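You operate a simulated robot arm through the tools that you are given. There is no shell and no other tool. Be economical: measure what you need, move in short steps, check, and stop when the job is done.

You are at the controls of a simulated robot arm. One attempt, no reset.

## Task
Unmute purple, its fader to -10 dB, orange fader off, mute orange.
Fine: in this order; other faders and mutes stay as they are.

It is judged by the outcome, as a careful person would: the job done as asked, and still so three seconds after it is handed in. It fails if anything else is knocked over, pushed out of place, dropped, spilled or broken.

## Robot
A 6-joint arm with a two-finger parallel gripper, fixed in place. Base frame: the origin is at the foot of the arm, x ahead of it, y to its left, z up. Lengths are in cm, angles in degrees, forces in N, time in s.
With the tool pointing down near the work surface it reaches from about 34 to 76 cm from the base axis. Its first joint turns from -66.0 to 66.0 degrees. Payload 2.45 kg.
The TCP is the grasp point between the finger pads, 2.4 cm short of the fingertips. In the tool frame z runs along the fingers and y along their closing line. Largest opening 6.8 cm; finger width 1.7, thickness 1; the body of the gripper, 4 by 7 cm, starts 4.1 cm behind the TCP.
Orientation is told as [roll, pitch, yaw] about the base's x, y, z axes, in that order, counted from this pose: with the fingers straight down and closing along the base's y, the tool's x points along the base's -x, its y along +y and its z along -z.

## Interface
- The arm moves only by the tool arm_command. Its argument "increments" is a list that holds one entry, the list of rows, each a list of 7 numbers: the shift along the tool's x, y, z in cm, then the turn, a rotation vector about the tool's x, y, z in degrees, then the closure, from 0 (fully open) to 1 (shut). In form: [[[dx, dy, dz, wx, wy, wz, gripper], ...]]. A call has 1 to 20 rows; each row is the pose to reach, as a shift and turn from the pose commanded when the call began, along the tool's axes at that moment. Rows are played at 5 a second. More than 5 cm and 8.6 degrees between two rows, or a gripper value outside its range, and nothing of the call is played. Where a pose cannot be reached the arm comes as near as it can. A force on the tool above 40 N (or 10 N above the force at the start of the call, whichever is more), or a blocked arm, ends the call early, and 0.2 s more pass. Each finger travels about 10.8 cm/s and halts on what it meets, pressing with about 20 N; the grip force reading is that of the motor and also rises with nothing between the fingers. The clock runs only during rows and for 0.2 s after the last one: add rows that repeat a pose to give the fingers time. The reply holds the time, the measured pose of the TCP, the force on the tool along the base axes, the opening and the grip force, in the units named above and with some noise.
- Cameras (640 x 400 px; columns grow to the right, rows downward): "scene" is fixed at [15.96, 40.88, 146.1]; the picture's right is [-0.83, -0.56, 0.00], its down [-0.34, 0.50, -0.80] and it looks along [0.45, -0.66, -0.61] (base axes); focal length 356 px, centre (320, 200). "wrist" rides on the gripper at [8.4, 1.1, -7.5] in the tool frame; the picture's right is [-0.13, 0.99, 0.00], its down [-0.60, -0.08, -0.79] and it looks along [-0.79, -0.10, 0.61] (tool axes); focal length 251 px, centre (320, 200). There is no depth. A picture from a camera that has moved, and an enlarged one, comes with that camera's place and axes in the base frame and with its lens.
- capture(camera): a new picture of that camera. No time passes.
- inspect(camera, box): a new picture of the part [left, top, right, bottom] of that camera's present view, enlarged. No time passes.
- sign_off(): hands the job in; it is judged then, once.

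Go step by step. Nothing tells you positions but the pictures and the camera data: compare them with the known pose of the tool, close in by small moves and look again before you grip or let go. The budget is 120 turns and 84 pictures, counting those below and the enlarged ones. Unless the task says otherwise, let go and move clear before handing in, and close with one line.

The tools are called after "Request:" by a JSON object that holds its "name" and its "arguments". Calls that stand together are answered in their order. arm_command: Moves the arm, as the interface text tells. Its arguments: {"type":"object","properties":{"increments":{"type":"array"}},"required":["increments"]} The other tools are called the same way: capture (camera) takes a picture; inspect (camera, box) takes an enlarged picture of a part of a camera's view; sign_off () hands the job in.

At the start:

```text
time_s: 0.0
eef_pos: [41.8, -7.42, 110.13]
ee_rot: [0.0, 0.0, 0.0]
ft_force: [-0.4, 0.1, -0.3]
grip_width: 6.76
finger_force: 0.1
```

scene: 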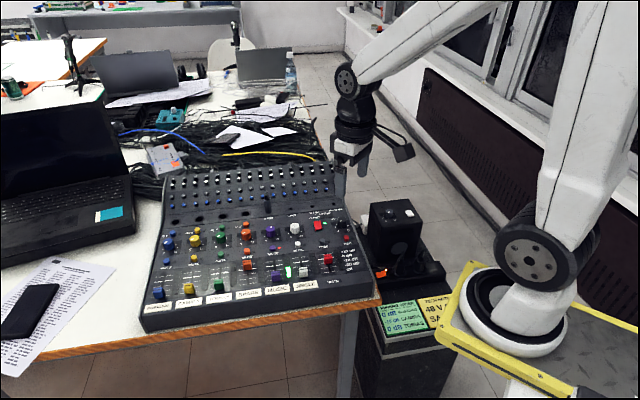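
wrist: 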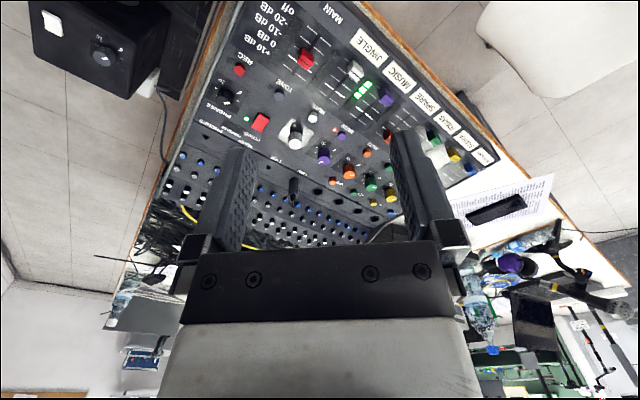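

I see a mixer with colored channels; purple looks like the MUSIC channel, orange the SPARE. I'll look closer first.

Request:
{"name": "inspect", "arguments": {"camera": "scene", "box": [140, 200, 380, 340]}}

Request:
{"name": "inspect", "arguments": {"camera": "wrist", "box": [180, 0, 500, 220]}}

```text
2.67 times, centred on (260, 270) of scene
camera zoom: at [15.96, 40.88, 146.1], right [-0.83, -0.56, 0.0], down [-0.34, 0.5, -0.8], along [0.45, -0.66, -0.61], focal length 950 px, centre (480, 13)
```

zoom: 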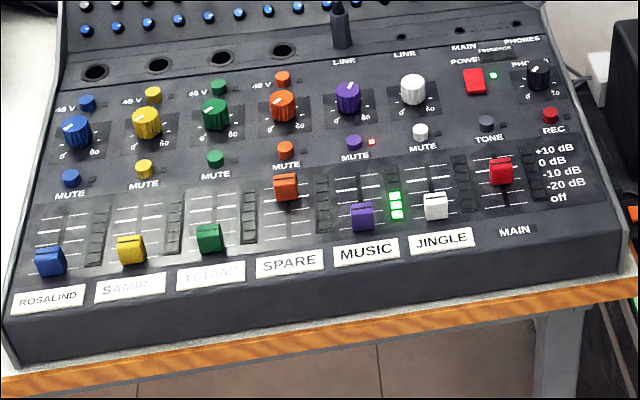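

```text
1.82 times, centred on (340, 110) of wrist
camera zoom: at [33.4, -6.44, 117.88], right [0.13, 0.99, 0.0], down [0.6, -0.08, 0.79], along [0.79, -0.1, -0.61], focal length 457 px, centre (284, 364)
```

zoom: 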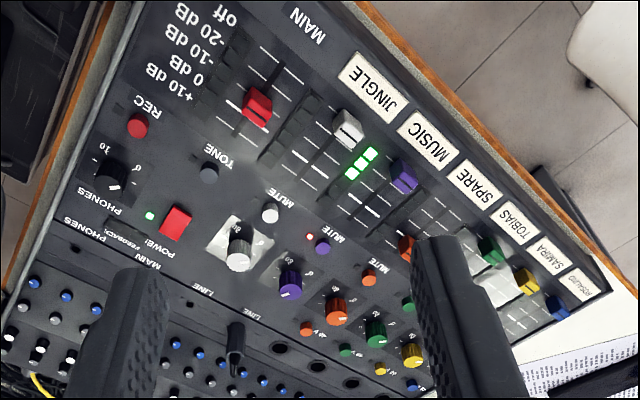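

The mixer lies turned about 45°, with purple mute near (62.7, -6.2, 80.8). Zooming in more on both views.

Request:
{"name": "inspect", "arguments": {"camera": "scene", "box": [230, 240, 310, 290]}}

Request:
{"name": "inspect", "arguments": {"camera": "scene", "box": [290, 240, 370, 290]}}

Request:
{"name": "inspect", "arguments": {"camera": "wrist", "box": [320, 60, 440, 135]}}

```text
8.00 times, centred on (270, 265) of scene
camera zoom: at [15.96, 40.88, 146.1], right [-0.83, -0.56, 0.0], down [-0.34, 0.5, -0.8], along [0.45, -0.66, -0.61], focal length 2850 px, centre (720, -320)
```

zoom: 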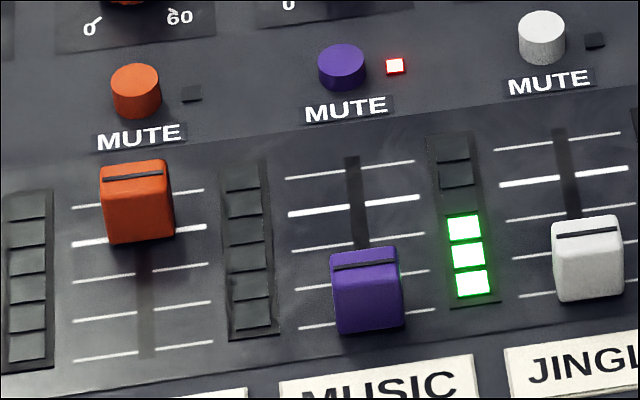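

```text
8.00 times, centred on (330, 265) of scene
camera zoom: at [15.96, 40.88, 146.1], right [-0.83, -0.56, 0.0], down [-0.34, 0.5, -0.8], along [0.45, -0.66, -0.61], focal length 2850 px, centre (240, -320)
```

zoom: 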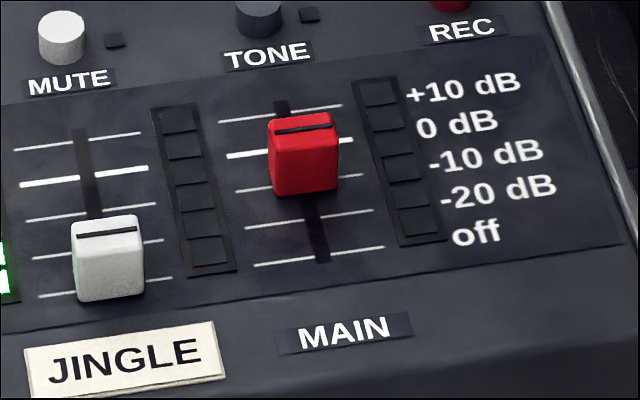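

```text
5.33 times, centred on (380, 98) of wrist
camera zoom: at [33.4, -6.44, 117.88], right [0.13, 0.99, 0.0], down [0.6, -0.08, 0.79], along [0.79, -0.1, -0.61], focal length 1341 px, centre (0, 747)
```

zoom: 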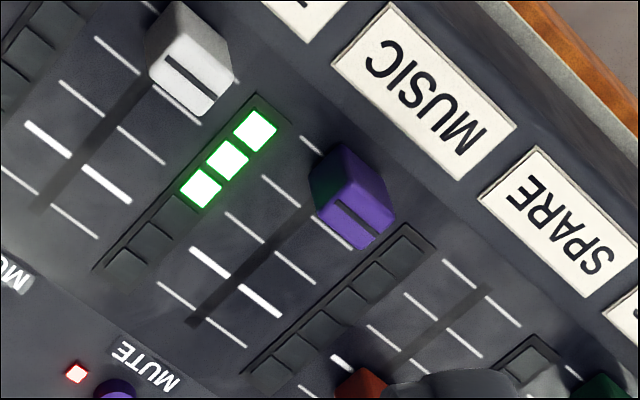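

Panel is about z 80.5. Purple fader is at off, near (55.6, 1.0), with its -10 mark near (57.7, -1.0). Orange fader is near (63.6, 2.0), with off near (60.1, 5.6), and orange mute is near (67.3, -1.8). I'll turn the tool 45° and hover over purple mute with the fingers shut.

Request:
{"name": "arm_command", "arguments": {"increments": [[[-2.6, 0.15, 1.9, 0, 0, 5.625, 0.3], [-5.2, 0.3, 3.8, 0, 0, 11.25, 0.6], [-7.8, 0.45, 5.7, 0, 0, 16.875, 1], [-10.4, 0.6, 7.6, 0, 0, 22.5, 1], [-13.0, 0.75, 9.5, 0, 0, 28.125, 1], [-15.6, 0.9, 11.4, 0, 0, 33.75, 1], [-18.2, 1.05, 13.3, 0, 0, 39.375, 1], [-20.9, 1.22, 15.13, 0, 0, 45, 1], [-20.9, 1.22, 15.13, 0, 0, 45, 1], [-20.9, 1.22, 15.13, 0, 0, 45, 1]]]}}

Request:
{"name": "capture", "arguments": {"camera": "wrist"}}

Request:
{"name": "capture", "arguments": {"camera": "scene"}}

```text
time_s: 2.2
eef_pos: [62.74, -6.27, 94.82]
ee_rot: [-0.1, 0.0, -45.0]
ft_force: [-1.0, 0.0, 0.8]
grip_width: 0.0
finger_force: 20.2
```

```text
76 pictures are left
camera wrist: at [57.62, 0.37, 102.55], right [0.79, 0.61, 0.0], down [0.37, -0.48, 0.79], along [0.48, -0.63, -0.61], focal length 251 px, centre (320, 200)
```

wrist: 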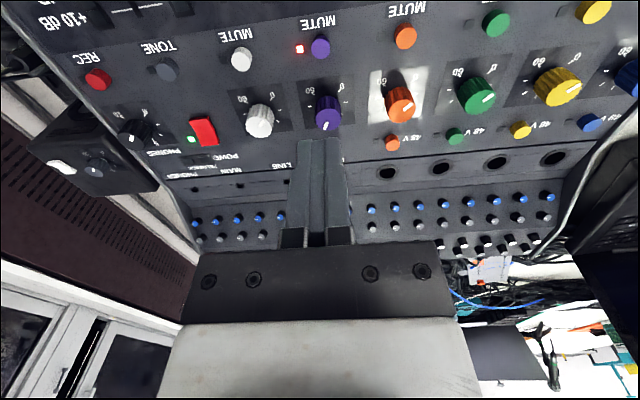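

```text
75 pictures are left
```

scene: 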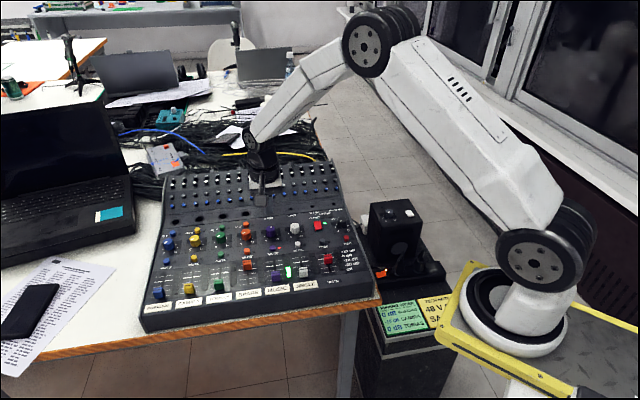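

The wrist view confirms purple mute at (62.6, -6.2), straight below the tool. I'll descend to just above it.

Request:
{"name": "arm_command", "arguments": {"increments": [[[0.03, 0.05, 3, 0, 0, 0, 1], [0.03, 0.05, 6, 0, 0, 0, 1], [0.03, 0.05, 8.5, 0, 0, 0, 1], [0.03, 0.05, 10, 0, 0, 0, 1], [0.03, 0.05, 10, 0, 0, 0, 1]]]}}

Request:
{"name": "inspect", "arguments": {"camera": "scene", "box": [230, 220, 310, 270]}}

Request:
{"name": "capture", "arguments": {"camera": "wrist"}}

```text
time_s: 3.4
eef_pos: [62.6, -6.43, 85.04]
ee_rot: [0.0, 0.0, -45.0]
ft_force: [0.6, 0.2, -0.1]
grip_width: 0.0
finger_force: 19.8
```

```text
8.00 times, centred on (270, 245) of scene
camera zoom: at [15.96, 40.88, 146.1], right [-0.83, -0.56, 0.0], down [-0.34, 0.5, -0.8], along [0.45, -0.66, -0.61], focal length 2850 px, centre (720, -160)
```

zoom: 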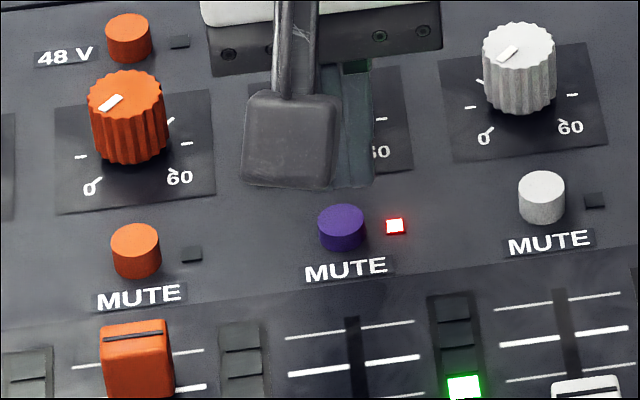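

```text
73 pictures are left
camera wrist: at [57.54, 0.28, 92.74], right [0.79, 0.61, 0.0], down [0.37, -0.48, 0.79], along [0.48, -0.63, -0.61], focal length 251 px, centre (320, 200)
```

wrist: 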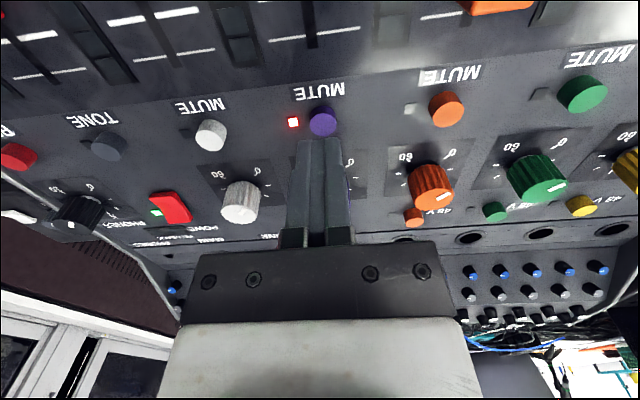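

Fingertips sit about 1.4 cm above the purple button, aligned within a couple of mm. I'll lower in small steps.

Request:
{"name": "arm_command", "arguments": {"increments": [[[0.15, 0.1, 0.4, 0, 0, 0, 1], [0.15, 0.1, 0.8, 0, 0, 0, 1], [0.15, 0.1, 1.0, 0, 0, 0, 1], [0.15, 0.1, 1.2, 0, 0, 0, 1]]]}}

Request:
{"name": "inspect", "arguments": {"camera": "wrist", "box": [240, 60, 400, 160]}}

```text
time_s: 4.4
eef_pos: [62.72, -5.93, 83.94]
ee_rot: [0.0, 0.0, -45.0]
ft_force: [-0.5, -0.3, -0.8]
grip_width: 0.0
finger_force: 19.9
```

```text
4.00 times, centred on (320, 110) of wrist
camera zoom: at [57.6, 0.54, 91.56], right [0.79, 0.61, 0.0], down [0.37, -0.48, 0.79], along [0.48, -0.63, -0.61], focal length 1006 px, centre (320, 560)
```

zoom: 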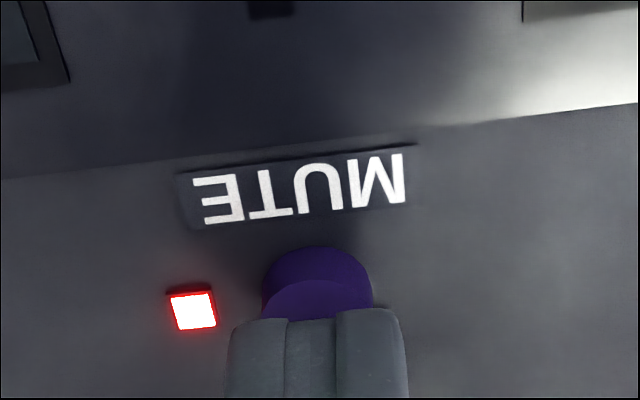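

Just above the button, no contact yet. Pressing on in fine steps.

Request:
{"name": "arm_command", "arguments": {"increments": [[[0, 0, 0.1, 0, 0, 0, 1], [0, 0, 0.2, 0, 0, 0, 1], [0, 0, 0.3, 0, 0, 0, 1], [0, 0, 0.4, 0, 0, 0, 1], [0, 0, 0.5, 0, 0, 0, 1]]]}}

Request:
{"name": "inspect", "arguments": {"camera": "wrist", "box": [240, 60, 400, 160]}}

```text
time_s: 5.6
eef_pos: [62.79, -6.01, 83.41]
ee_rot: [0.0, 0.0, -45.0]
ft_force: [-0.4, 0.0, 0.3]
grip_width: 0.0
finger_force: 20.3
```

```text
4.00 times, centred on (320, 110) of wrist
camera zoom: at [57.64, 0.61, 91.14], right [0.79, 0.61, 0.0], down [0.37, -0.48, 0.79], along [0.48, -0.63, -0.61], focal length 1006 px, centre (320, 560)
```

zoom: 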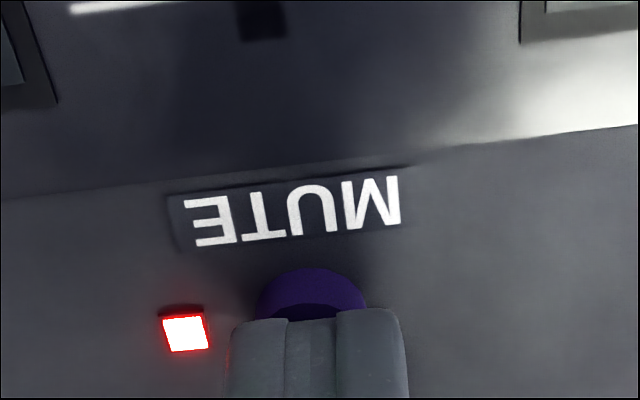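

Still no force; continue down.

Request:
{"name": "arm_command", "arguments": {"increments": [[[0, 0, 0.1, 0, 0, 0, 1], [0, 0, 0.2, 0, 0, 0, 1], [0, 0, 0.3, 0, 0, 0, 1]]]}}

Request:
{"name": "inspect", "arguments": {"camera": "wrist", "box": [240, 60, 400, 160]}}

```text
time_s: 6.4
eef_pos: [62.75, -6.14, 83.12]
ee_rot: [-0.1, 0.0, -45.1]
ft_force: [0.4, 1.0, 0.4]
grip_width: 0.01
finger_force: 20.3
```

```text
4.00 times, centred on (320, 110) of wrist
camera zoom: at [57.6, 0.49, 90.83], right [0.79, 0.61, 0.0], down [0.37, -0.48, 0.79], along [0.48, -0.63, -0.61], focal length 1006 px, centre (320, 560)
```

zoom: 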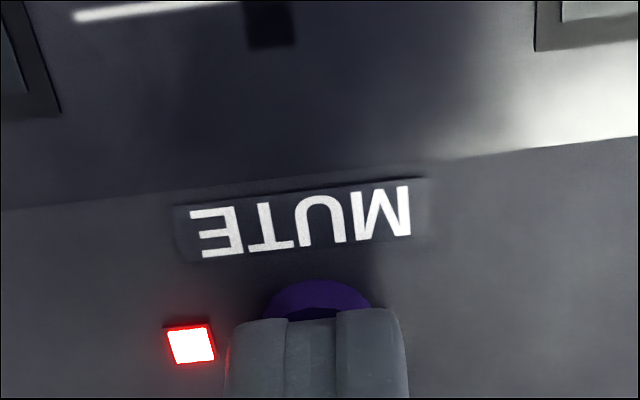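

Nearly touching; continue in 1 mm steps.

Request:
{"name": "arm_command", "arguments": {"increments": [[[0, 0, 0.1, 0, 0, 0, 1], [0, 0, 0.2, 0, 0, 0, 1], [0, 0, 0.3, 0, 0, 0, 1]]]}}

Request:
{"name": "inspect", "arguments": {"camera": "wrist", "box": [240, 60, 400, 160]}}

```text
time_s: 7.2
eef_pos: [62.85, -6.21, 82.87]
ee_rot: [0.0, 0.0, -45.0]
ft_force: [-3.1, -4.0, 11.5]
grip_width: 0.01
finger_force: 20.3
```

```text
4.00 times, centred on (320, 110) of wrist
camera zoom: at [57.59, 0.5, 90.51], right [0.79, 0.61, 0.0], down [0.37, -0.48, 0.79], along [0.48, -0.63, -0.61], focal length 1006 px, centre (320, 560)
```

zoom: 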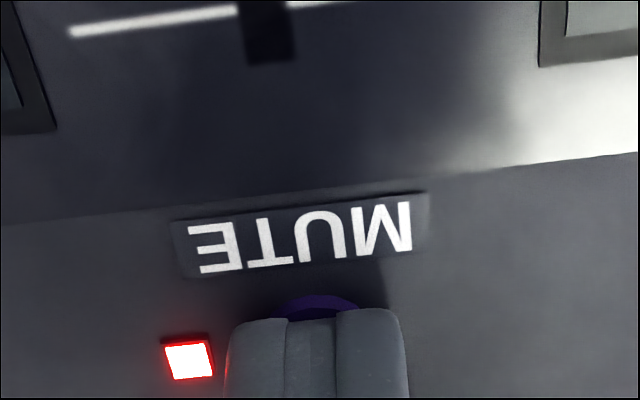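

Contact at 11.5 N; a little further to make it click.

Request:
{"name": "arm_command", "arguments": {"increments": [[[0, 0, 0.08, 0, 0, 0, 1], [0, 0, 0.15, 0, 0, 0, 1]]]}}

Request:
{"name": "inspect", "arguments": {"camera": "wrist", "box": [240, 60, 400, 160]}}

```text
time_s: 7.8
eef_pos: [62.86, -6.08, 82.73]
ee_rot: [0.1, -0.2, -45.0]
ft_force: [-3.4, -8.7, 18.5]
grip_width: 0.01
finger_force: 19.5
```

```text
4.00 times, centred on (320, 110) of wrist
camera zoom: at [57.61, 0.57, 90.38], right [0.79, 0.61, 0.0], down [0.37, -0.48, 0.79], along [0.49, -0.63, -0.61], focal length 1006 px, centre (320, 560)
```

zoom: 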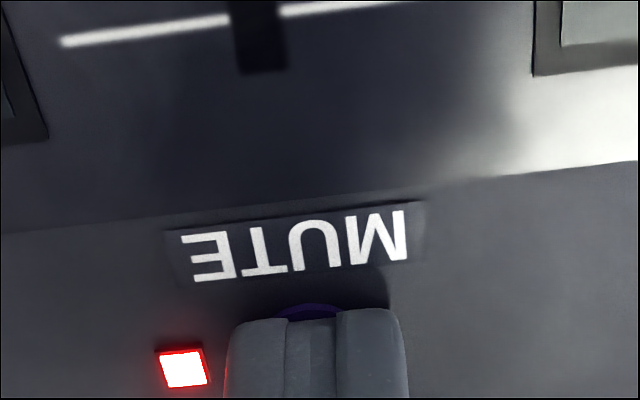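

No toggle yet at 18 N; pressing slightly more.

Request:
{"name": "arm_command", "arguments": {"increments": [[[0, 0, 0.08, 0, 0, 0, 1], [0, 0, 0.16, 0, 0, 0, 1]]]}}

Request:
{"name": "inspect", "arguments": {"camera": "wrist", "box": [240, 60, 400, 160]}}

Request:
{"name": "inspect", "arguments": {"camera": "scene", "box": [230, 220, 310, 270]}}

```text
time_s: 8.4
eef_pos: [62.81, -6.1, 82.65]
ee_rot: [0.0, -0.1, -45.1]
ft_force: [-5.1, -7.7, 27.8]
grip_width: 0.02
finger_force: 20.1
```

```text
4.00 times, centred on (320, 110) of wrist
camera zoom: at [57.63, 0.6, 90.27], right [0.79, 0.61, 0.0], down [0.37, -0.48, 0.79], along [0.49, -0.63, -0.61], focal length 1006 px, centre (320, 560)
```

zoom: 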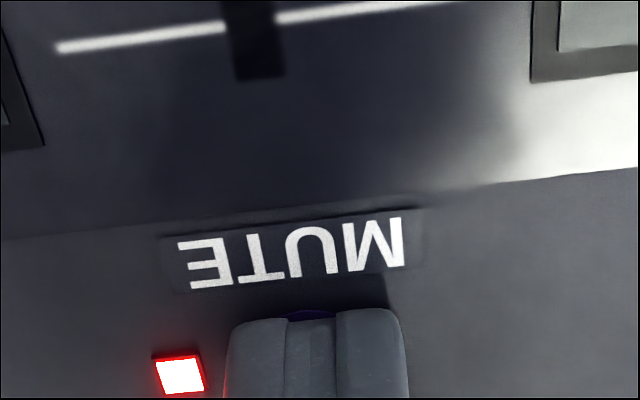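

```text
8.00 times, centred on (270, 245) of scene
camera zoom: at [15.89, 40.87, 146.11], right [-0.83, -0.56, 0.0], down [-0.34, 0.5, -0.8], along [0.45, -0.66, -0.61], focal length 2850 px, centre (720, -160)
```

zoom: 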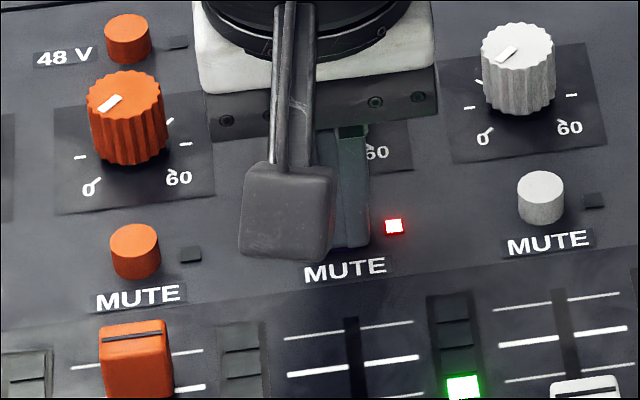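

Let me release and see whether the toggle occurs on release.

Request:
{"name": "arm_command", "arguments": {"increments": [[[0, 0, -0.5, 0, 0, 0, 1], [0, 0, -1.5, 0, 0, 0, 1], [0, 0, -2.5, 0, 0, 0, 1]]]}}

Request:
{"name": "inspect", "arguments": {"camera": "wrist", "box": [240, 60, 400, 160]}}

```text
time_s: 9.2
eef_pos: [62.51, -5.97, 84.78]
ee_rot: [-0.1, 0.2, -45.0]
ft_force: [0.4, 0.6, -0.6]
grip_width: 0.0
finger_force: 19.5
```

```text
4.00 times, centred on (320, 110) of wrist
camera zoom: at [57.4, 0.73, 92.59], right [0.79, 0.61, 0.0], down [0.37, -0.48, 0.79], along [0.48, -0.63, -0.61], focal length 1006 px, centre (320, 560)
```

zoom: 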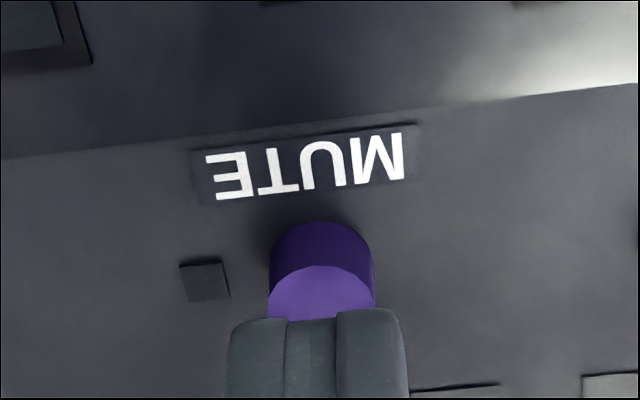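

Purple mute LED is off. Next I raise, open to about 4 cm and hover over the purple fader cap.

Request:
{"name": "arm_command", "arguments": {"increments": [[[0, 0, -2.5, 0, 0, 0, 1], [0, 0, -5, 0, 0, 0, 0.6], [3.3, 0, -5, 0, 0, 0, 0.4], [6.6, 0.05, -5, 0, 0, 0, 0.4], [9.9, 0.07, -5, 0, 0, 0, 0.4], [9.9, 0.07, -5, 0, 0, 0, 0.4]]]}}

Request:
{"name": "capture", "arguments": {"camera": "wrist"}}

Request:
{"name": "inspect", "arguments": {"camera": "scene", "box": [220, 210, 332, 290]}}

```text
time_s: 10.6
eef_pos: [55.91, 0.88, 89.93]
ee_rot: [0.0, 0.0, -45.0]
ft_force: [0.5, -0.1, 0.6]
grip_width: 4.07
finger_force: 0.1
```

```text
64 pictures are left
camera wrist: at [50.85, 7.44, 97.7], right [0.79, 0.61, 0.0], down [0.37, -0.48, 0.79], along [0.48, -0.63, -0.61], focal length 251 px, centre (320, 200)
```

wrist: 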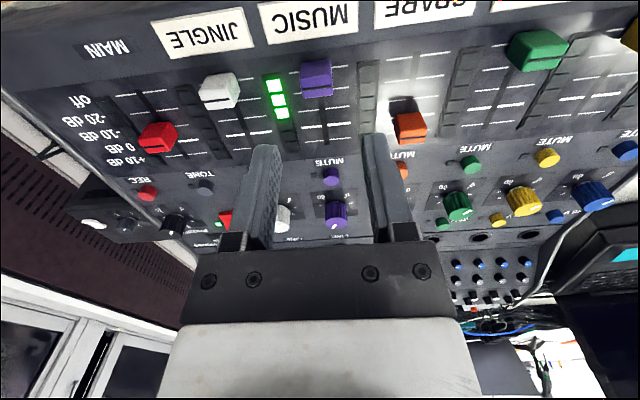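

```text
5.00 times, centred on (276, 250) of scene
camera zoom: at [15.96, 40.88, 146.1], right [-0.83, -0.56, 0.0], down [-0.34, 0.5, -0.8], along [0.45, -0.66, -0.61], focal length 1781 px, centre (540, -50)
```

zoom: 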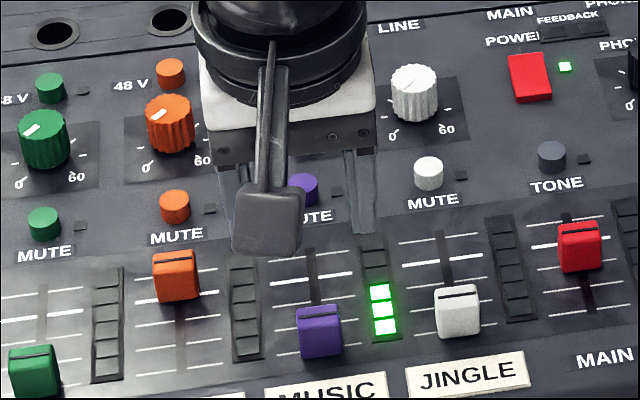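

Zooming on the cap for its exact place.

Request:
{"name": "inspect", "arguments": {"camera": "wrist", "box": [256, 40, 384, 120]}}

```text
5.00 times, centred on (320, 80) of wrist
camera zoom: at [50.85, 7.44, 97.7], right [0.79, 0.61, 0.0], down [0.37, -0.48, 0.79], along [0.48, -0.63, -0.61], focal length 1257 px, centre (320, 800)
```

zoom: 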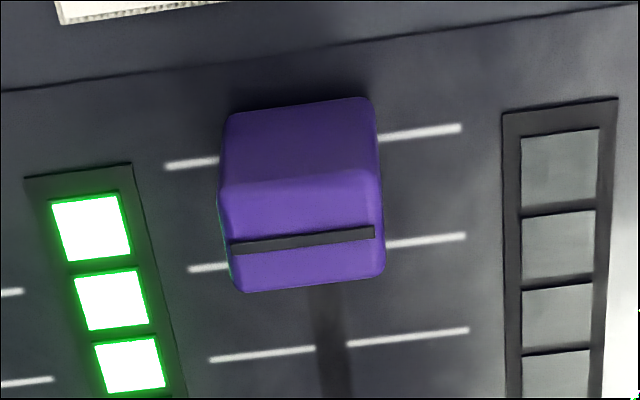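

Cap is at about (55.7, 0.73), with lines spaced 1.49 cm. I'll align by 2 mm and descend astride the cap.

Request:
{"name": "arm_command", "arguments": {"increments": [[[0.15, -0.2, 1.5, 0, 0, 0, 0.4], [0.15, -0.2, 3.5, 0, 0, 0, 0.4], [0.15, -0.2, 5, 0, 0, 0, 0.4], [0.15, -0.2, 6.2, 0, 0, 0, 0.4], [0.15, -0.2, 6.2, 0, 0, 0, 0.4]]]}}

Request:
{"name": "capture", "arguments": {"camera": "wrist"}}

Request:
{"name": "inspect", "arguments": {"camera": "scene", "box": [230, 230, 326, 290]}}

```text
time_s: 11.8
eef_pos: [55.53, 0.9, 83.58]
ee_rot: [0.0, 0.0, -45.0]
ft_force: [-0.6, 0.4, 0.7]
grip_width: 4.07
finger_force: 0.0
```

```text
61 pictures are left
camera wrist: at [50.36, 7.56, 91.31], right [0.79, 0.61, 0.0], down [0.37, -0.48, 0.79], along [0.48, -0.63, -0.61], focal length 251 px, centre (320, 200)
```

wrist: 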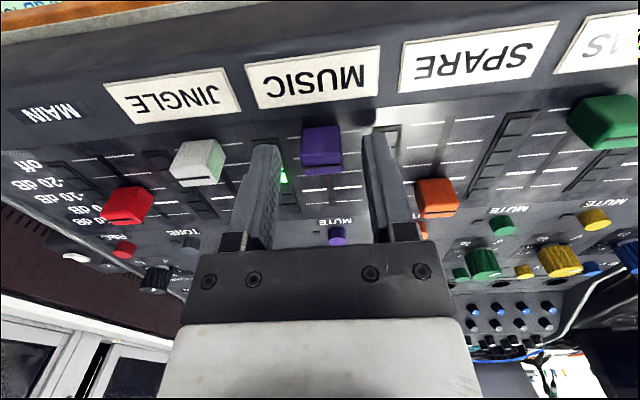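

```text
6.67 times, centred on (278, 260) of scene
camera zoom: at [15.96, 40.88, 146.1], right [-0.83, -0.56, 0.0], down [-0.34, 0.5, -0.8], along [0.45, -0.66, -0.61], focal length 2375 px, centre (600, -200)
```

zoom: 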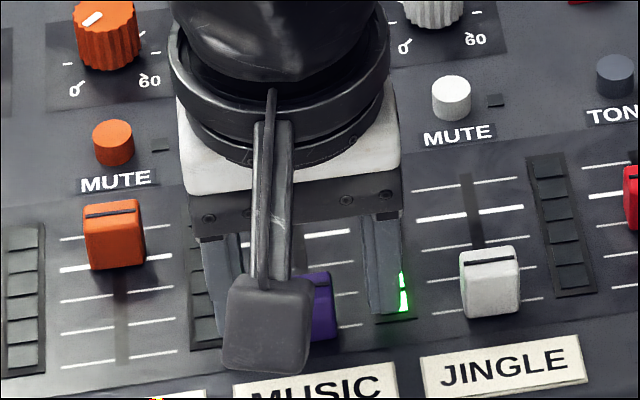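

Tool straddles the cap. Nudging 2 mm up-scale and partially closing to check centring.

Request:
{"name": "arm_command", "arguments": {"increments": [[[-0.2, 0, 0, 0, 0, 0, 0.55], [-0.2, 0, 0, 0, 0, 0, 0.65], [-0.2, 0, 0, 0, 0, 0, 0.65]]]}}

Request:
{"name": "inspect", "arguments": {"camera": "wrist", "box": [240, 100, 400, 200]}}

```text
time_s: 12.6
eef_pos: [55.59, 0.78, 83.65]
ee_rot: [0.0, 0.0, -44.9]
ft_force: [0.4, 0.5, 0.4]
grip_width: 2.37
finger_force: 0.1
```

```text
4.00 times, centred on (320, 150) of wrist
camera zoom: at [50.49, 7.41, 91.4], right [0.79, 0.61, 0.0], down [0.37, -0.48, 0.79], along [0.48, -0.63, -0.61], focal length 1006 px, centre (320, 400)
```

zoom: 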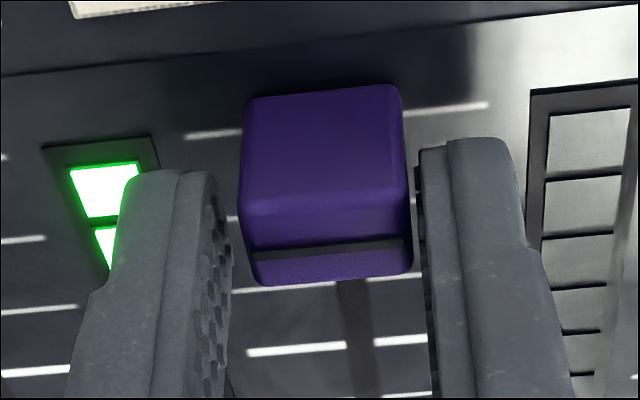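

Well centred. Closing on the cap.

Request:
{"name": "arm_command", "arguments": {"increments": [[[0, 0, 0, 0, 0, 0, 0.75], [0, 0, 0, 0, 0, 0, 0.9], [0, 0, 0, 0, 0, 0, 0.9]]]}}

```text
time_s: 13.4
eef_pos: [55.76, 0.82, 83.78]
ee_rot: [0.1, -0.1, -45.1]
ft_force: [8.5, 8.8, -3.3]
grip_width: 1.88
finger_force: 36.7
```

Gripped at 1.88 cm width; easing the side load slightly and sliding up-scale 2.8 cm.

Request:
{"name": "arm_command", "arguments": {"increments": [[[0, 0.08, 0, 0, 0, 0, 0.9], [-0.5, 0.08, 0, 0, 0, 0, 0.9], [-1.0, 0.08, 0, 0, 0, 0, 0.9], [-1.5, 0.08, 0, 0, 0, 0, 0.9], [-2.0, 0.08, 0, 0, 0, 0, 0.9], [-2.5, 0.08, 0, 0, 0, 0, 0.9], [-2.8, 0.08, 0, 0, 0, 0, 0.9], [-2.8, 0.08, 0, 0, 0, 0, 0.9]]]}}

Request:
{"name": "inspect", "arguments": {"camera": "wrist", "box": [240, 100, 400, 200]}}

Request:
{"name": "inspect", "arguments": {"camera": "scene", "box": [230, 230, 326, 290]}}

```text
time_s: 15.2
eef_pos: [57.75, -1.11, 83.75]
ee_rot: [0.0, 0.0, -45.0]
ft_force: [-2.1, -1.0, 7.1]
grip_width: 1.87
finger_force: 36.8
```

```text
4.00 times, centred on (320, 150) of wrist
camera zoom: at [52.53, 5.53, 91.42], right [0.79, 0.61, 0.0], down [0.37, -0.48, 0.79], along [0.48, -0.63, -0.61], focal length 1006 px, centre (320, 400)
```

zoom: 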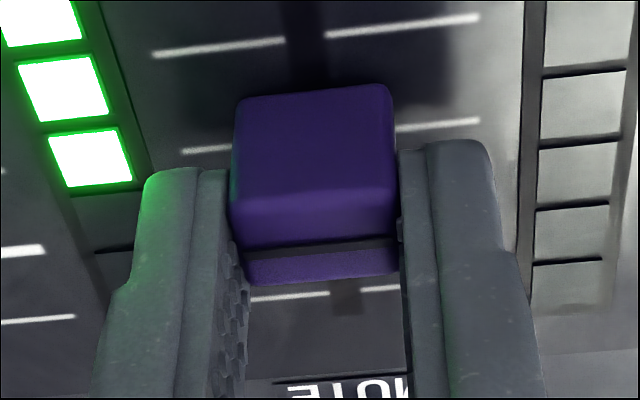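

```text
6.67 times, centred on (278, 260) of scene
camera zoom: at [15.94, 40.88, 146.1], right [-0.83, -0.56, 0.0], down [-0.34, 0.5, -0.8], along [0.45, -0.66, -0.61], focal length 2375 px, centre (600, -200)
```

zoom: 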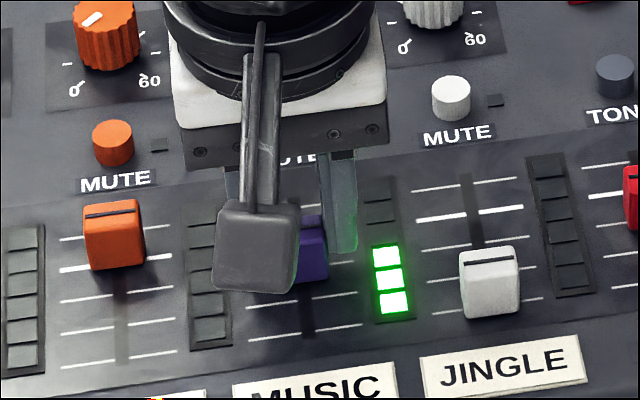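

Releasing partly and lifting to check the setting against the line.

Request:
{"name": "arm_command", "arguments": {"increments": [[[0, 0, 0, 0, 0, 0, 0.6], [0, 0, 0, 0, 0, 0, 0.5], [0, 0, -2, 0, 0, 0, 0.5], [0, 0, -5, 0, 0, 0, 0.5], [-4.5, 0, -6, 0, 0, 0, 0.5], [-8, 0, -6, 0, 0, 0, 0.5], [-8, 0, -6, 0, 0, 0, 0.5]]]}}

Request:
{"name": "inspect", "arguments": {"camera": "scene", "box": [230, 240, 310, 290]}}

Request:
{"name": "capture", "arguments": {"camera": "wrist"}}

```text
time_s: 16.8
eef_pos: [63.39, -6.59, 89.87]
ee_rot: [0.0, 0.0, -45.0]
ft_force: [-1.3, -0.1, -0.3]
grip_width: 3.42
finger_force: 0.1
```

```text
8.00 times, centred on (270, 265) of scene
camera zoom: at [15.96, 40.88, 146.1], right [-0.83, -0.56, 0.0], down [-0.34, 0.5, -0.8], along [0.45, -0.66, -0.61], focal length 2850 px, centre (720, -320)
```

zoom: 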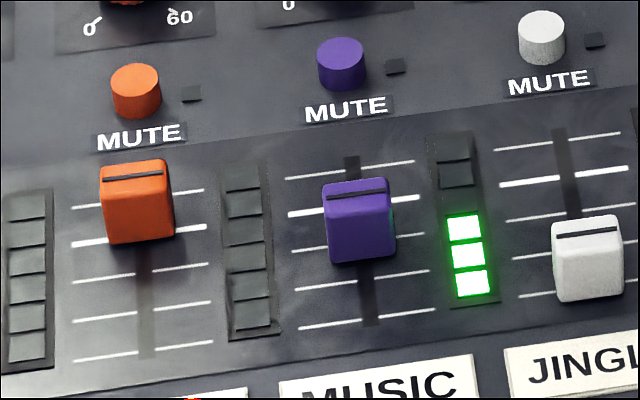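

```text
55 pictures are left
camera wrist: at [58.1, 0.03, 97.53], right [0.79, 0.61, 0.0], down [0.37, -0.48, 0.79], along [0.48, -0.63, -0.61], focal length 251 px, centre (320, 200)
```

wrist: 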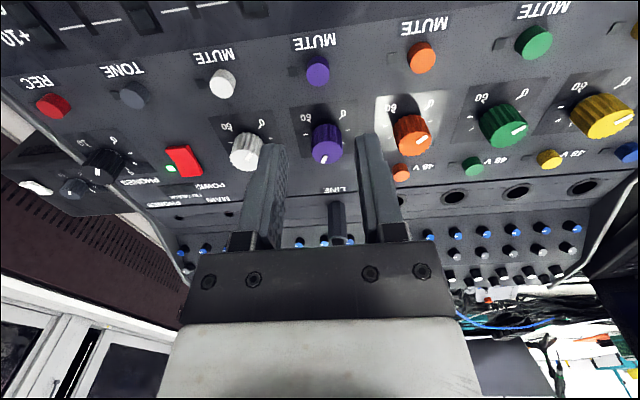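

Purple is close to the -10 line, perhaps a bit low. I'll place the wrist camera nearly above it for a low-parallax check.

Request:
{"name": "arm_command", "arguments": {"increments": [[[1.9, 0, 0, 0, 0, 0, 0.5], [3.7, 0, 0, 0, 0, 0, 0.5], [3.7, 0, 0, 0, 0, 0, 0.5], [3.7, 0, 0, 0, 0, 0, 0.5]]]}}

Request:
{"name": "inspect", "arguments": {"camera": "wrist", "box": [256, 0, 384, 80]}}

```text
time_s: 17.8
eef_pos: [60.57, -4.08, 89.77]
ee_rot: [0.0, 0.0, -45.0]
ft_force: [0.1, 0.0, 0.2]
grip_width: 3.4
finger_force: 0.1
```

```text
5.00 times, centred on (320, 40) of wrist
camera zoom: at [55.39, 2.51, 97.38], right [0.79, 0.61, 0.0], down [0.37, -0.48, 0.79], along [0.48, -0.63, -0.61], focal length 1257 px, centre (320, 1000)
```

zoom: 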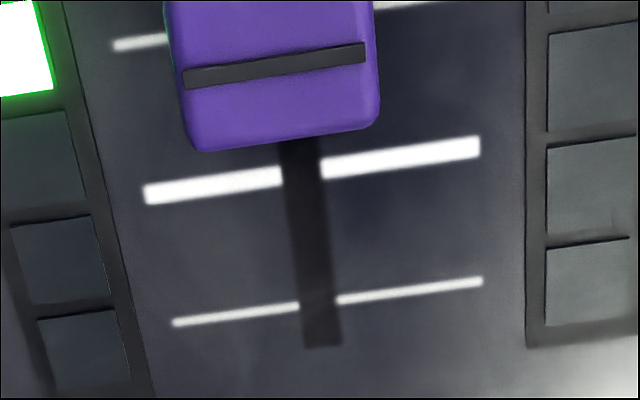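

Parallax still matters, so I'll tilt the wrist 16° so the camera looks straight down on the cap.

Request:
{"name": "arm_command", "arguments": {"increments": [[[-0.9, 0, 0, 0, 8, 0, 0.5], [-1.8, 0, 0, 0, 16, 0, 0.5], [-1.8, 0, 0, 0, 16, 0, 0.5], [-1.8, 0, 0, 0, 16, 0, 0.5]]]}}

Request:
{"name": "inspect", "arguments": {"camera": "wrist", "box": [240, 0, 400, 100]}}

```text
time_s: 18.8
eef_pos: [61.89, -5.4, 89.7]
ee_rot: [0.1, 16.0, -45.0]
ft_force: [0.1, 0.1, 0.3]
grip_width: 3.4
finger_force: 0.1
```

```text
4.00 times, centred on (320, 50) of wrist
camera zoom: at [58.47, -0.53, 99.43], right [0.79, 0.61, -0.04], down [0.51, -0.62, 0.6], along [0.34, -0.49, -0.8], focal length 1006 px, centre (320, 800)
```

zoom: 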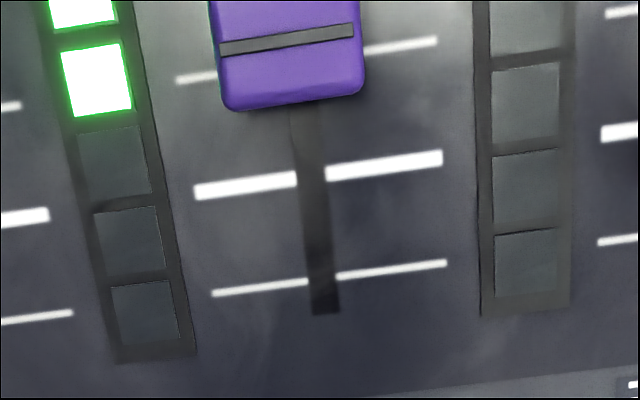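

Seen straight down, the purple indicator is about 2.7 mm below the -10 line. I'll untilt and return to regrip.

Request:
{"name": "arm_command", "arguments": {"increments": [[[0, 0, 0, 0, -8, 0, 0.4], [0, 0, 0, 0, -16, 0, 0.4], [0, 0, 0, 0, -16, 0, 0.4]]]}}

Request:
{"name": "arm_command", "arguments": {"increments": [[[3, 0, 0, 0, 0, 0, 0.4], [6.1, 0, 0, 0, 0, 0, 0.4], [6.1, 0, 2, 0, 0, 0, 0.4], [6.1, 0, 4, 0, 0, 0, 0.4], [6.1, 0, 6, 0, 0, 0, 0.4], [6.1, 0, 6, 0, 0, 0, 0.4]]]}}

Request:
{"name": "inspect", "arguments": {"camera": "wrist", "box": [240, 100, 400, 200]}}

```text
time_s: 19.6
eef_pos: [61.93, -5.3, 89.78]
ee_rot: [0.0, 0.0, -45.0]
ft_force: [0.6, -0.5, -0.3]
grip_width: 4.07
finger_force: 0.1
```

```text
time_s: 21.0
eef_pos: [57.63, -1.09, 83.7]
ee_rot: [0.0, 0.0, -45.0]
ft_force: [0.3, 1.0, -0.5]
grip_width: 4.09
finger_force: 0.0
```

```text
4.00 times, centred on (320, 150) of wrist
camera zoom: at [52.53, 5.63, 91.44], right [0.79, 0.61, 0.0], down [0.37, -0.48, 0.79], along [0.48, -0.63, -0.61], focal length 1006 px, centre (320, 400)
```

zoom: 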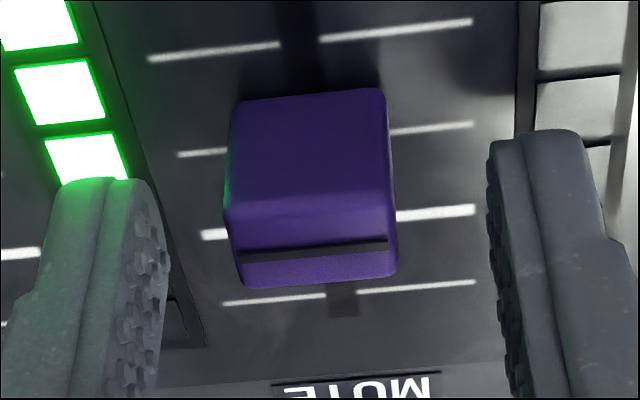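

Regrip and push up-scale by 2.7 mm.

Request:
{"name": "arm_command", "arguments": {"increments": [[[0, -0.03, 0, 0, 0, 0, 0.65], [0, -0.03, 0, 0, 0, 0, 0.9], [0, -0.03, 0, 0, 0, 0, 0.9], [-0.14, -0.03, 0, 0, 0, 0, 0.9], [-0.27, -0.03, 0, 0, 0, 0, 0.9], [-0.27, -0.03, 0, 0, 0, 0, 0.9]]]}}

```text
time_s: 22.4
eef_pos: [57.8, -1.29, 83.67]
ee_rot: [-0.1, 0.0, -44.9]
ft_force: [-5.2, -4.8, 6.0]
grip_width: 1.87
finger_force: 36.7
```

Release, lift, and go back to the straight-down check.

Request:
{"name": "arm_command", "arguments": {"increments": [[[-0.27, -0.03, 0, 0, 0, 0, 0.6], [-0.27, -0.03, 0, 0, 0, 0, 0.5], [-0.27, 0, -2, 0, 0, 0, 0.5], [-0.27, 0, -5, 0, 0, 0, 0.5], [-3.1, 0, -6, 0, 0, 0, 0.5], [-6.1, 0, -6, 0, 8, 0, 0.5], [-6.1, 0, -6, 0, 16, 0, 0.5], [-6.1, 0, -6, 0, 16, 0, 0.5]]]}}

Request:
{"name": "inspect", "arguments": {"camera": "wrist", "box": [240, 0, 400, 100]}}

```text
time_s: 24.2
eef_pos: [62.15, -5.56, 89.81]
ee_rot: [0.1, 16.1, -45.1]
ft_force: [1.0, -0.4, -0.4]
grip_width: 3.39
finger_force: 0.1
```

```text
4.00 times, centred on (320, 50) of wrist
camera zoom: at [58.73, -0.67, 99.48], right [0.79, 0.61, -0.04], down [0.51, -0.62, 0.59], along [0.34, -0.49, -0.8], focal length 1006 px, centre (320, 800)
```

zoom: 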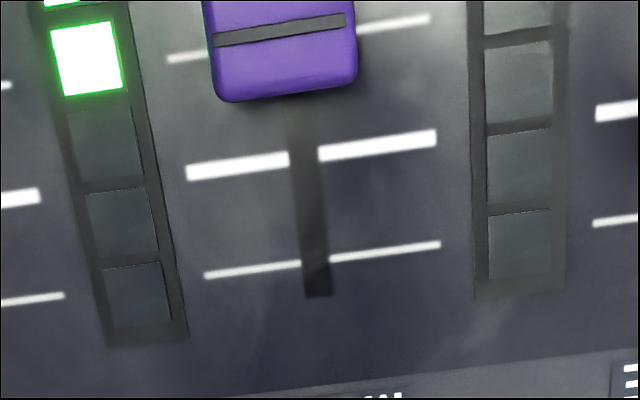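

Now about 1 mm below the line. One more small correction for accuracy.

Request:
{"name": "arm_command", "arguments": {"increments": [[[0, 0, 0, 0, -8, 0, 0.4], [0, 0, 0, 0, -16, 0, 0.4], [0, 0, 0, 0, -16, 0, 0.4]]]}}

Request:
{"name": "arm_command", "arguments": {"increments": [[[3, 0, 0, 0, 0, 0, 0.4], [6.0, 0, 0, 0, 0, 0, 0.4], [6.0, 0, 2, 0, 0, 0, 0.4], [6.0, 0, 4, 0, 0, 0, 0.4], [6.0, 0, 6, 0, 0, 0, 0.4], [6.0, 0, 6, 0, 0, 0, 0.65], [6.0, 0, 6, 0, 0, 0, 0.9], [6.0, 0, 6, 0, 0, 0, 0.9]]]}}

```text
time_s: 25.0
eef_pos: [62.06, -5.47, 89.66]
ee_rot: [-0.1, -0.1, -45.2]
ft_force: [0.2, 0.8, -0.2]
grip_width: 4.09
finger_force: 0.1
```

```text
time_s: 26.8
eef_pos: [58.02, -1.35, 83.66]
ee_rot: [-0.1, 0.0, -45.0]
ft_force: [-4.9, -6.8, 1.3]
grip_width: 1.9
finger_force: 36.3
```

Request:
{"name": "arm_command", "arguments": {"increments": [[[0, -0.06, 0, 0, 0, 0, 0.9], [-0.1, -0.06, 0, 0, 0, 0, 0.9], [-0.1, -0.06, 0, 0, 0, 0, 0.9]]]}}

Request:
{"name": "arm_command", "arguments": {"increments": [[[0, 0, 0, 0, 0, 0, 0.6], [0, 0, 0, 0, 0, 0, 0.5], [0, 0, -2, 0, 0, 0, 0.5], [0, 0, -5, 0, 0, 0, 0.5], [-3.1, 0, -6, 0, 0, 0, 0.5], [-5.9, 0, -6, 0, 8, 0, 0.5], [-5.9, 0, -6, 0, 16, 0, 0.5], [-5.9, 0, -6, 0, 16, 0, 0.5]]]}}

Request:
{"name": "inspect", "arguments": {"camera": "wrist", "box": [240, 0, 400, 100]}}

```text
time_s: 27.6
eef_pos: [57.99, -1.34, 83.84]
ee_rot: [0.0, 0.1, -45.1]
ft_force: [-0.3, 2.3, -11.0]
grip_width: 1.91
finger_force: 36.8
```

```text
time_s: 29.4
eef_pos: [62.03, -5.47, 89.88]
ee_rot: [0.0, 16.1, -45.0]
ft_force: [0.1, -0.5, 0.0]
grip_width: 3.4
finger_force: 0.0
```

```text
4.00 times, centred on (320, 50) of wrist
camera zoom: at [58.58, -0.59, 99.56], right [0.79, 0.61, -0.04], down [0.51, -0.62, 0.59], along [0.34, -0.49, -0.8], focal length 1006 px, centre (320, 800)
```

zoom: 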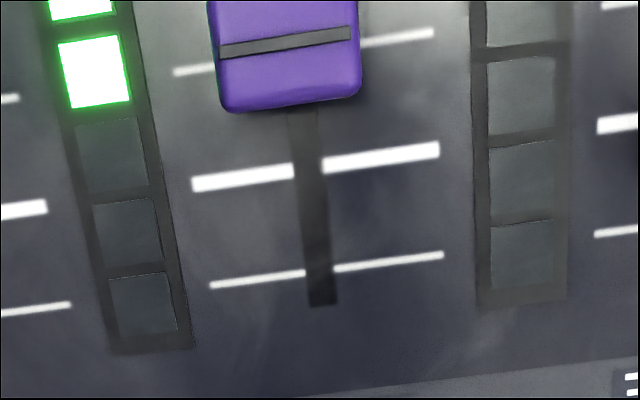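

Still roughly 1.2 mm low; I'll regrip and watch the lines shift while moving.

Request:
{"name": "arm_command", "arguments": {"increments": [[[0, 0, 0, 0, -8, 0, 0.4], [0, 0, 0, 0, -16, 0, 0.4], [0, 0, 0, 0, -16, 0, 0.4]]]}}

Request:
{"name": "arm_command", "arguments": {"increments": [[[3, 0, 0, 0, 0, 0, 0.4], [5.95, 0, 0, 0, 0, 0, 0.4], [5.95, 0, 2, 0, 0, 0, 0.4], [5.95, 0, 4, 0, 0, 0, 0.4], [5.95, 0, 5.9, 0, 0, 0, 0.4], [5.95, 0, 5.9, 0, 0, 0, 0.65], [5.95, 0, 5.9, 0, 0, 0, 0.9], [5.95, 0, 5.9, 0, 0, 0, 0.9]]]}}

Request:
{"name": "inspect", "arguments": {"camera": "wrist", "box": [240, 100, 400, 200]}}

Request:
{"name": "arm_command", "arguments": {"increments": [[[-0.1, 0, 0, 0, 0, 0, 0.9], [-0.2, 0, 0, 0, 0, 0, 0.9], [-0.2, 0, 0, 0, 0, 0, 0.9]]]}}

Request:
{"name": "inspect", "arguments": {"camera": "wrist", "box": [240, 100, 400, 200]}}

```text
time_s: 30.2
eef_pos: [62.08, -5.6, 89.83]
ee_rot: [-0.1, -0.1, -45.0]
ft_force: [-0.3, 0.5, -0.2]
grip_width: 4.09
finger_force: 0.1
```

```text
time_s: 32.0
eef_pos: [58.09, -1.55, 83.82]
ee_rot: [0.1, 0.0, -45.1]
ft_force: [3.5, 2.9, -4.1]
grip_width: 1.88
finger_force: 37.0
```

```text
4.00 times, centred on (320, 150) of wrist
camera zoom: at [52.99, 5.06, 91.49], right [0.79, 0.61, 0.0], down [0.37, -0.48, 0.79], along [0.48, -0.63, -0.61], focal length 1006 px, centre (320, 400)
```

zoom: 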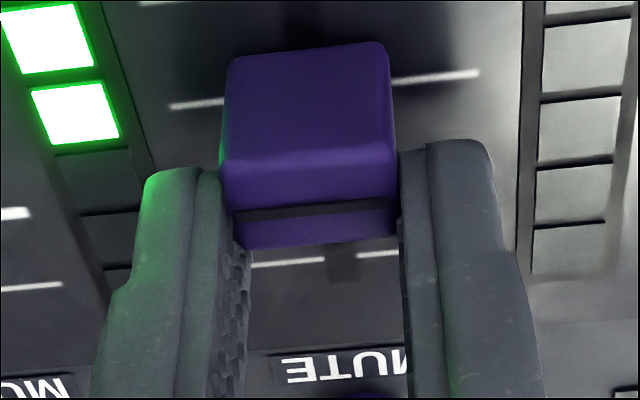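

```text
time_s: 32.8
eef_pos: [58.19, -1.56, 83.68]
ee_rot: [-0.1, 0.0, -44.9]
ft_force: [1.2, 2.9, 0.9]
grip_width: 1.88
finger_force: 36.4
```

```text
4.00 times, centred on (320, 150) of wrist
camera zoom: at [53.05, 5.0, 91.49], right [0.79, 0.61, 0.0], down [0.37, -0.48, 0.79], along [0.48, -0.63, -0.61], focal length 1006 px, centre (320, 400)
```

zoom: 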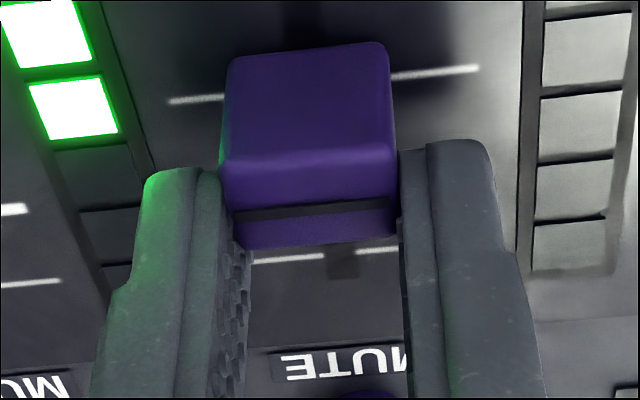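

The cap moved about 0.8 mm with the gripper. A touch more, then release and recheck.

Request:
{"name": "arm_command", "arguments": {"increments": [[[-0.07, 0, 0, 0, 0, 0, 0.9], [-0.07, 0, 0, 0, 0, 0, 0.9], [-0.07, 0, 0, 0, 0, 0, 0.6], [-0.07, 0, 0, 0, 0, 0, 0.5], [-0.07, 0, -2, 0, 0, 0, 0.5], [-0.07, 0, -5, 0, 0, 0, 0.5], [-3.1, 0, -6, 0, 0, 0, 0.5], [-5.7, 0, -6, 0, 8, 0, 0.5], [-5.7, 0, -6, 0, 16, 0, 0.5], [-5.7, 0, -6, 0, 16, 0, 0.5]]]}}

Request:
{"name": "inspect", "arguments": {"camera": "wrist", "box": [240, 0, 400, 100]}}

```text
time_s: 35.0
eef_pos: [62.16, -5.63, 90.0]
ee_rot: [0.0, 16.1, -45.1]
ft_force: [0.6, -0.1, 0.2]
grip_width: 3.43
finger_force: 0.0
```

```text
4.00 times, centred on (320, 50) of wrist
camera zoom: at [58.72, -0.68, 99.71], right [0.79, 0.61, -0.04], down [0.51, -0.62, 0.59], along [0.34, -0.49, -0.8], focal length 1006 px, centre (320, 800)
```

zoom: 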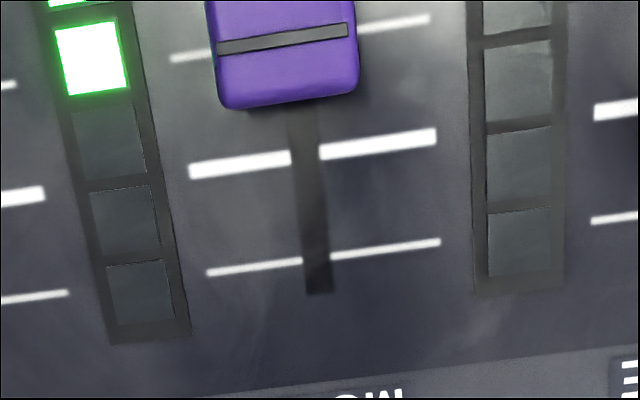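

Purple now sits on the -10 line. Untilting and hovering over the orange fader.

Request:
{"name": "arm_command", "arguments": {"increments": [[[0, 0, 0, 0, -8, 0, 0.4], [0, 0, 0, 0, -16, 0, 0.4], [0, 0, 0, 0, -16, 0, 0.4]]]}}

Request:
{"name": "arm_command", "arguments": {"increments": [[[2.2, 3.2, 0, 0, 0, 0, 0.4], [4.4, 6.42, 0, 0, 0, 0, 0.4], [4.4, 6.42, 0, 0, 0, 0, 0.4]]]}}

Request:
{"name": "capture", "arguments": {"camera": "wrist"}}

Request:
{"name": "inspect", "arguments": {"camera": "wrist", "box": [256, 40, 384, 120]}}

```text
time_s: 35.8
eef_pos: [62.17, -5.54, 89.86]
ee_rot: [0.0, -0.2, -45.0]
ft_force: [1.6, 0.0, 0.4]
grip_width: 4.08
finger_force: 0.1
```

```text
time_s: 36.6
eef_pos: [63.8, 2.23, 89.79]
ee_rot: [0.0, 0.1, -45.0]
ft_force: [-0.2, -0.5, 0.2]
grip_width: 4.1
finger_force: 0.0
```

```text
46 pictures are left
camera wrist: at [58.63, 8.91, 97.49], right [0.79, 0.61, 0.0], down [0.37, -0.48, 0.79], along [0.48, -0.63, -0.61], focal length 251 px, centre (320, 200)
```

wrist: 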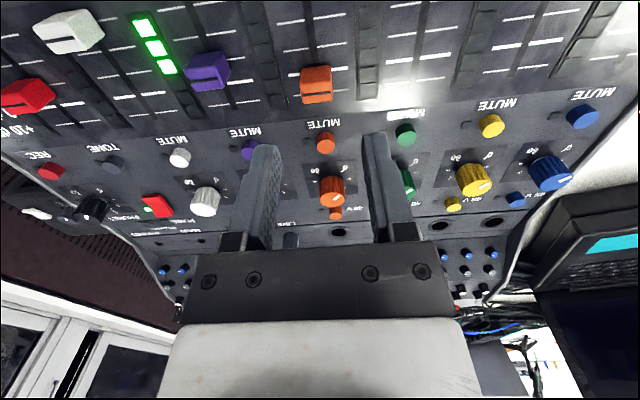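

```text
5.00 times, centred on (320, 80) of wrist
camera zoom: at [58.63, 8.91, 97.49], right [0.79, 0.61, 0.0], down [0.37, -0.48, 0.79], along [0.48, -0.63, -0.61], focal length 1257 px, centre (320, 800)
```

zoom: 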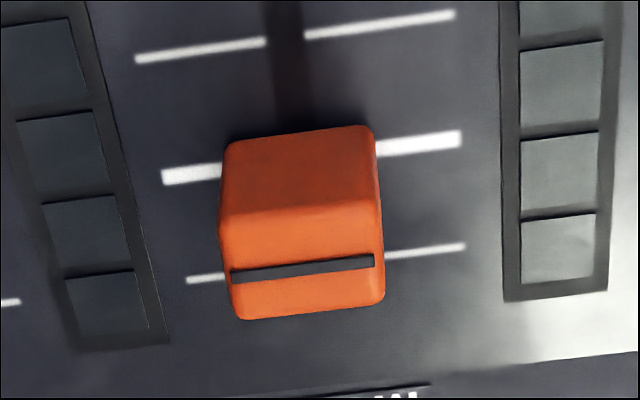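

Orange cap is directly below, reading slightly above 0 dB; travel to off is about 4.8 cm. Descend and grip.

Request:
{"name": "arm_command", "arguments": {"increments": [[[0, -0.15, 2, 0, 0, 0, 0.4], [0, -0.15, 4, 0, 0, 0, 0.4], [0, -0.15, 6.1, 0, 0, 0, 0.4], [0, -0.15, 6.1, 0, 0, 0, 0.4], [0, -0.15, 6.1, 0, 0, 0, 0.65], [0, -0.15, 6.1, 0, 0, 0, 0.65]]]}}

Request:
{"name": "inspect", "arguments": {"camera": "wrist", "box": [240, 100, 400, 200]}}

```text
time_s: 38.0
eef_pos: [63.36, 1.98, 83.74]
ee_rot: [0.1, 0.1, -45.1]
ft_force: [1.0, 0.5, 0.8]
grip_width: 2.43
finger_force: 0.7
```

```text
4.00 times, centred on (320, 150) of wrist
camera zoom: at [58.33, 8.62, 91.47], right [0.79, 0.61, 0.0], down [0.37, -0.48, 0.79], along [0.48, -0.63, -0.61], focal length 1006 px, centre (320, 400)
```

zoom: 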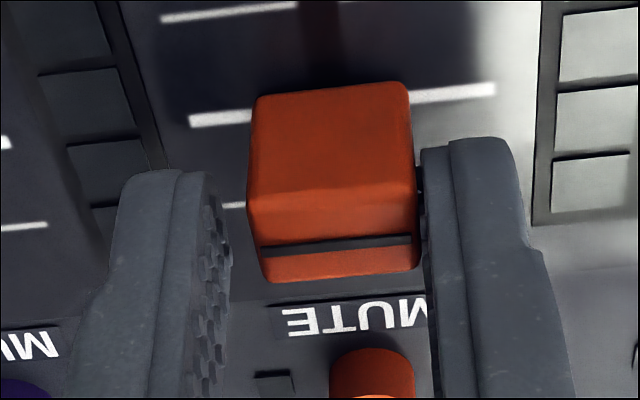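

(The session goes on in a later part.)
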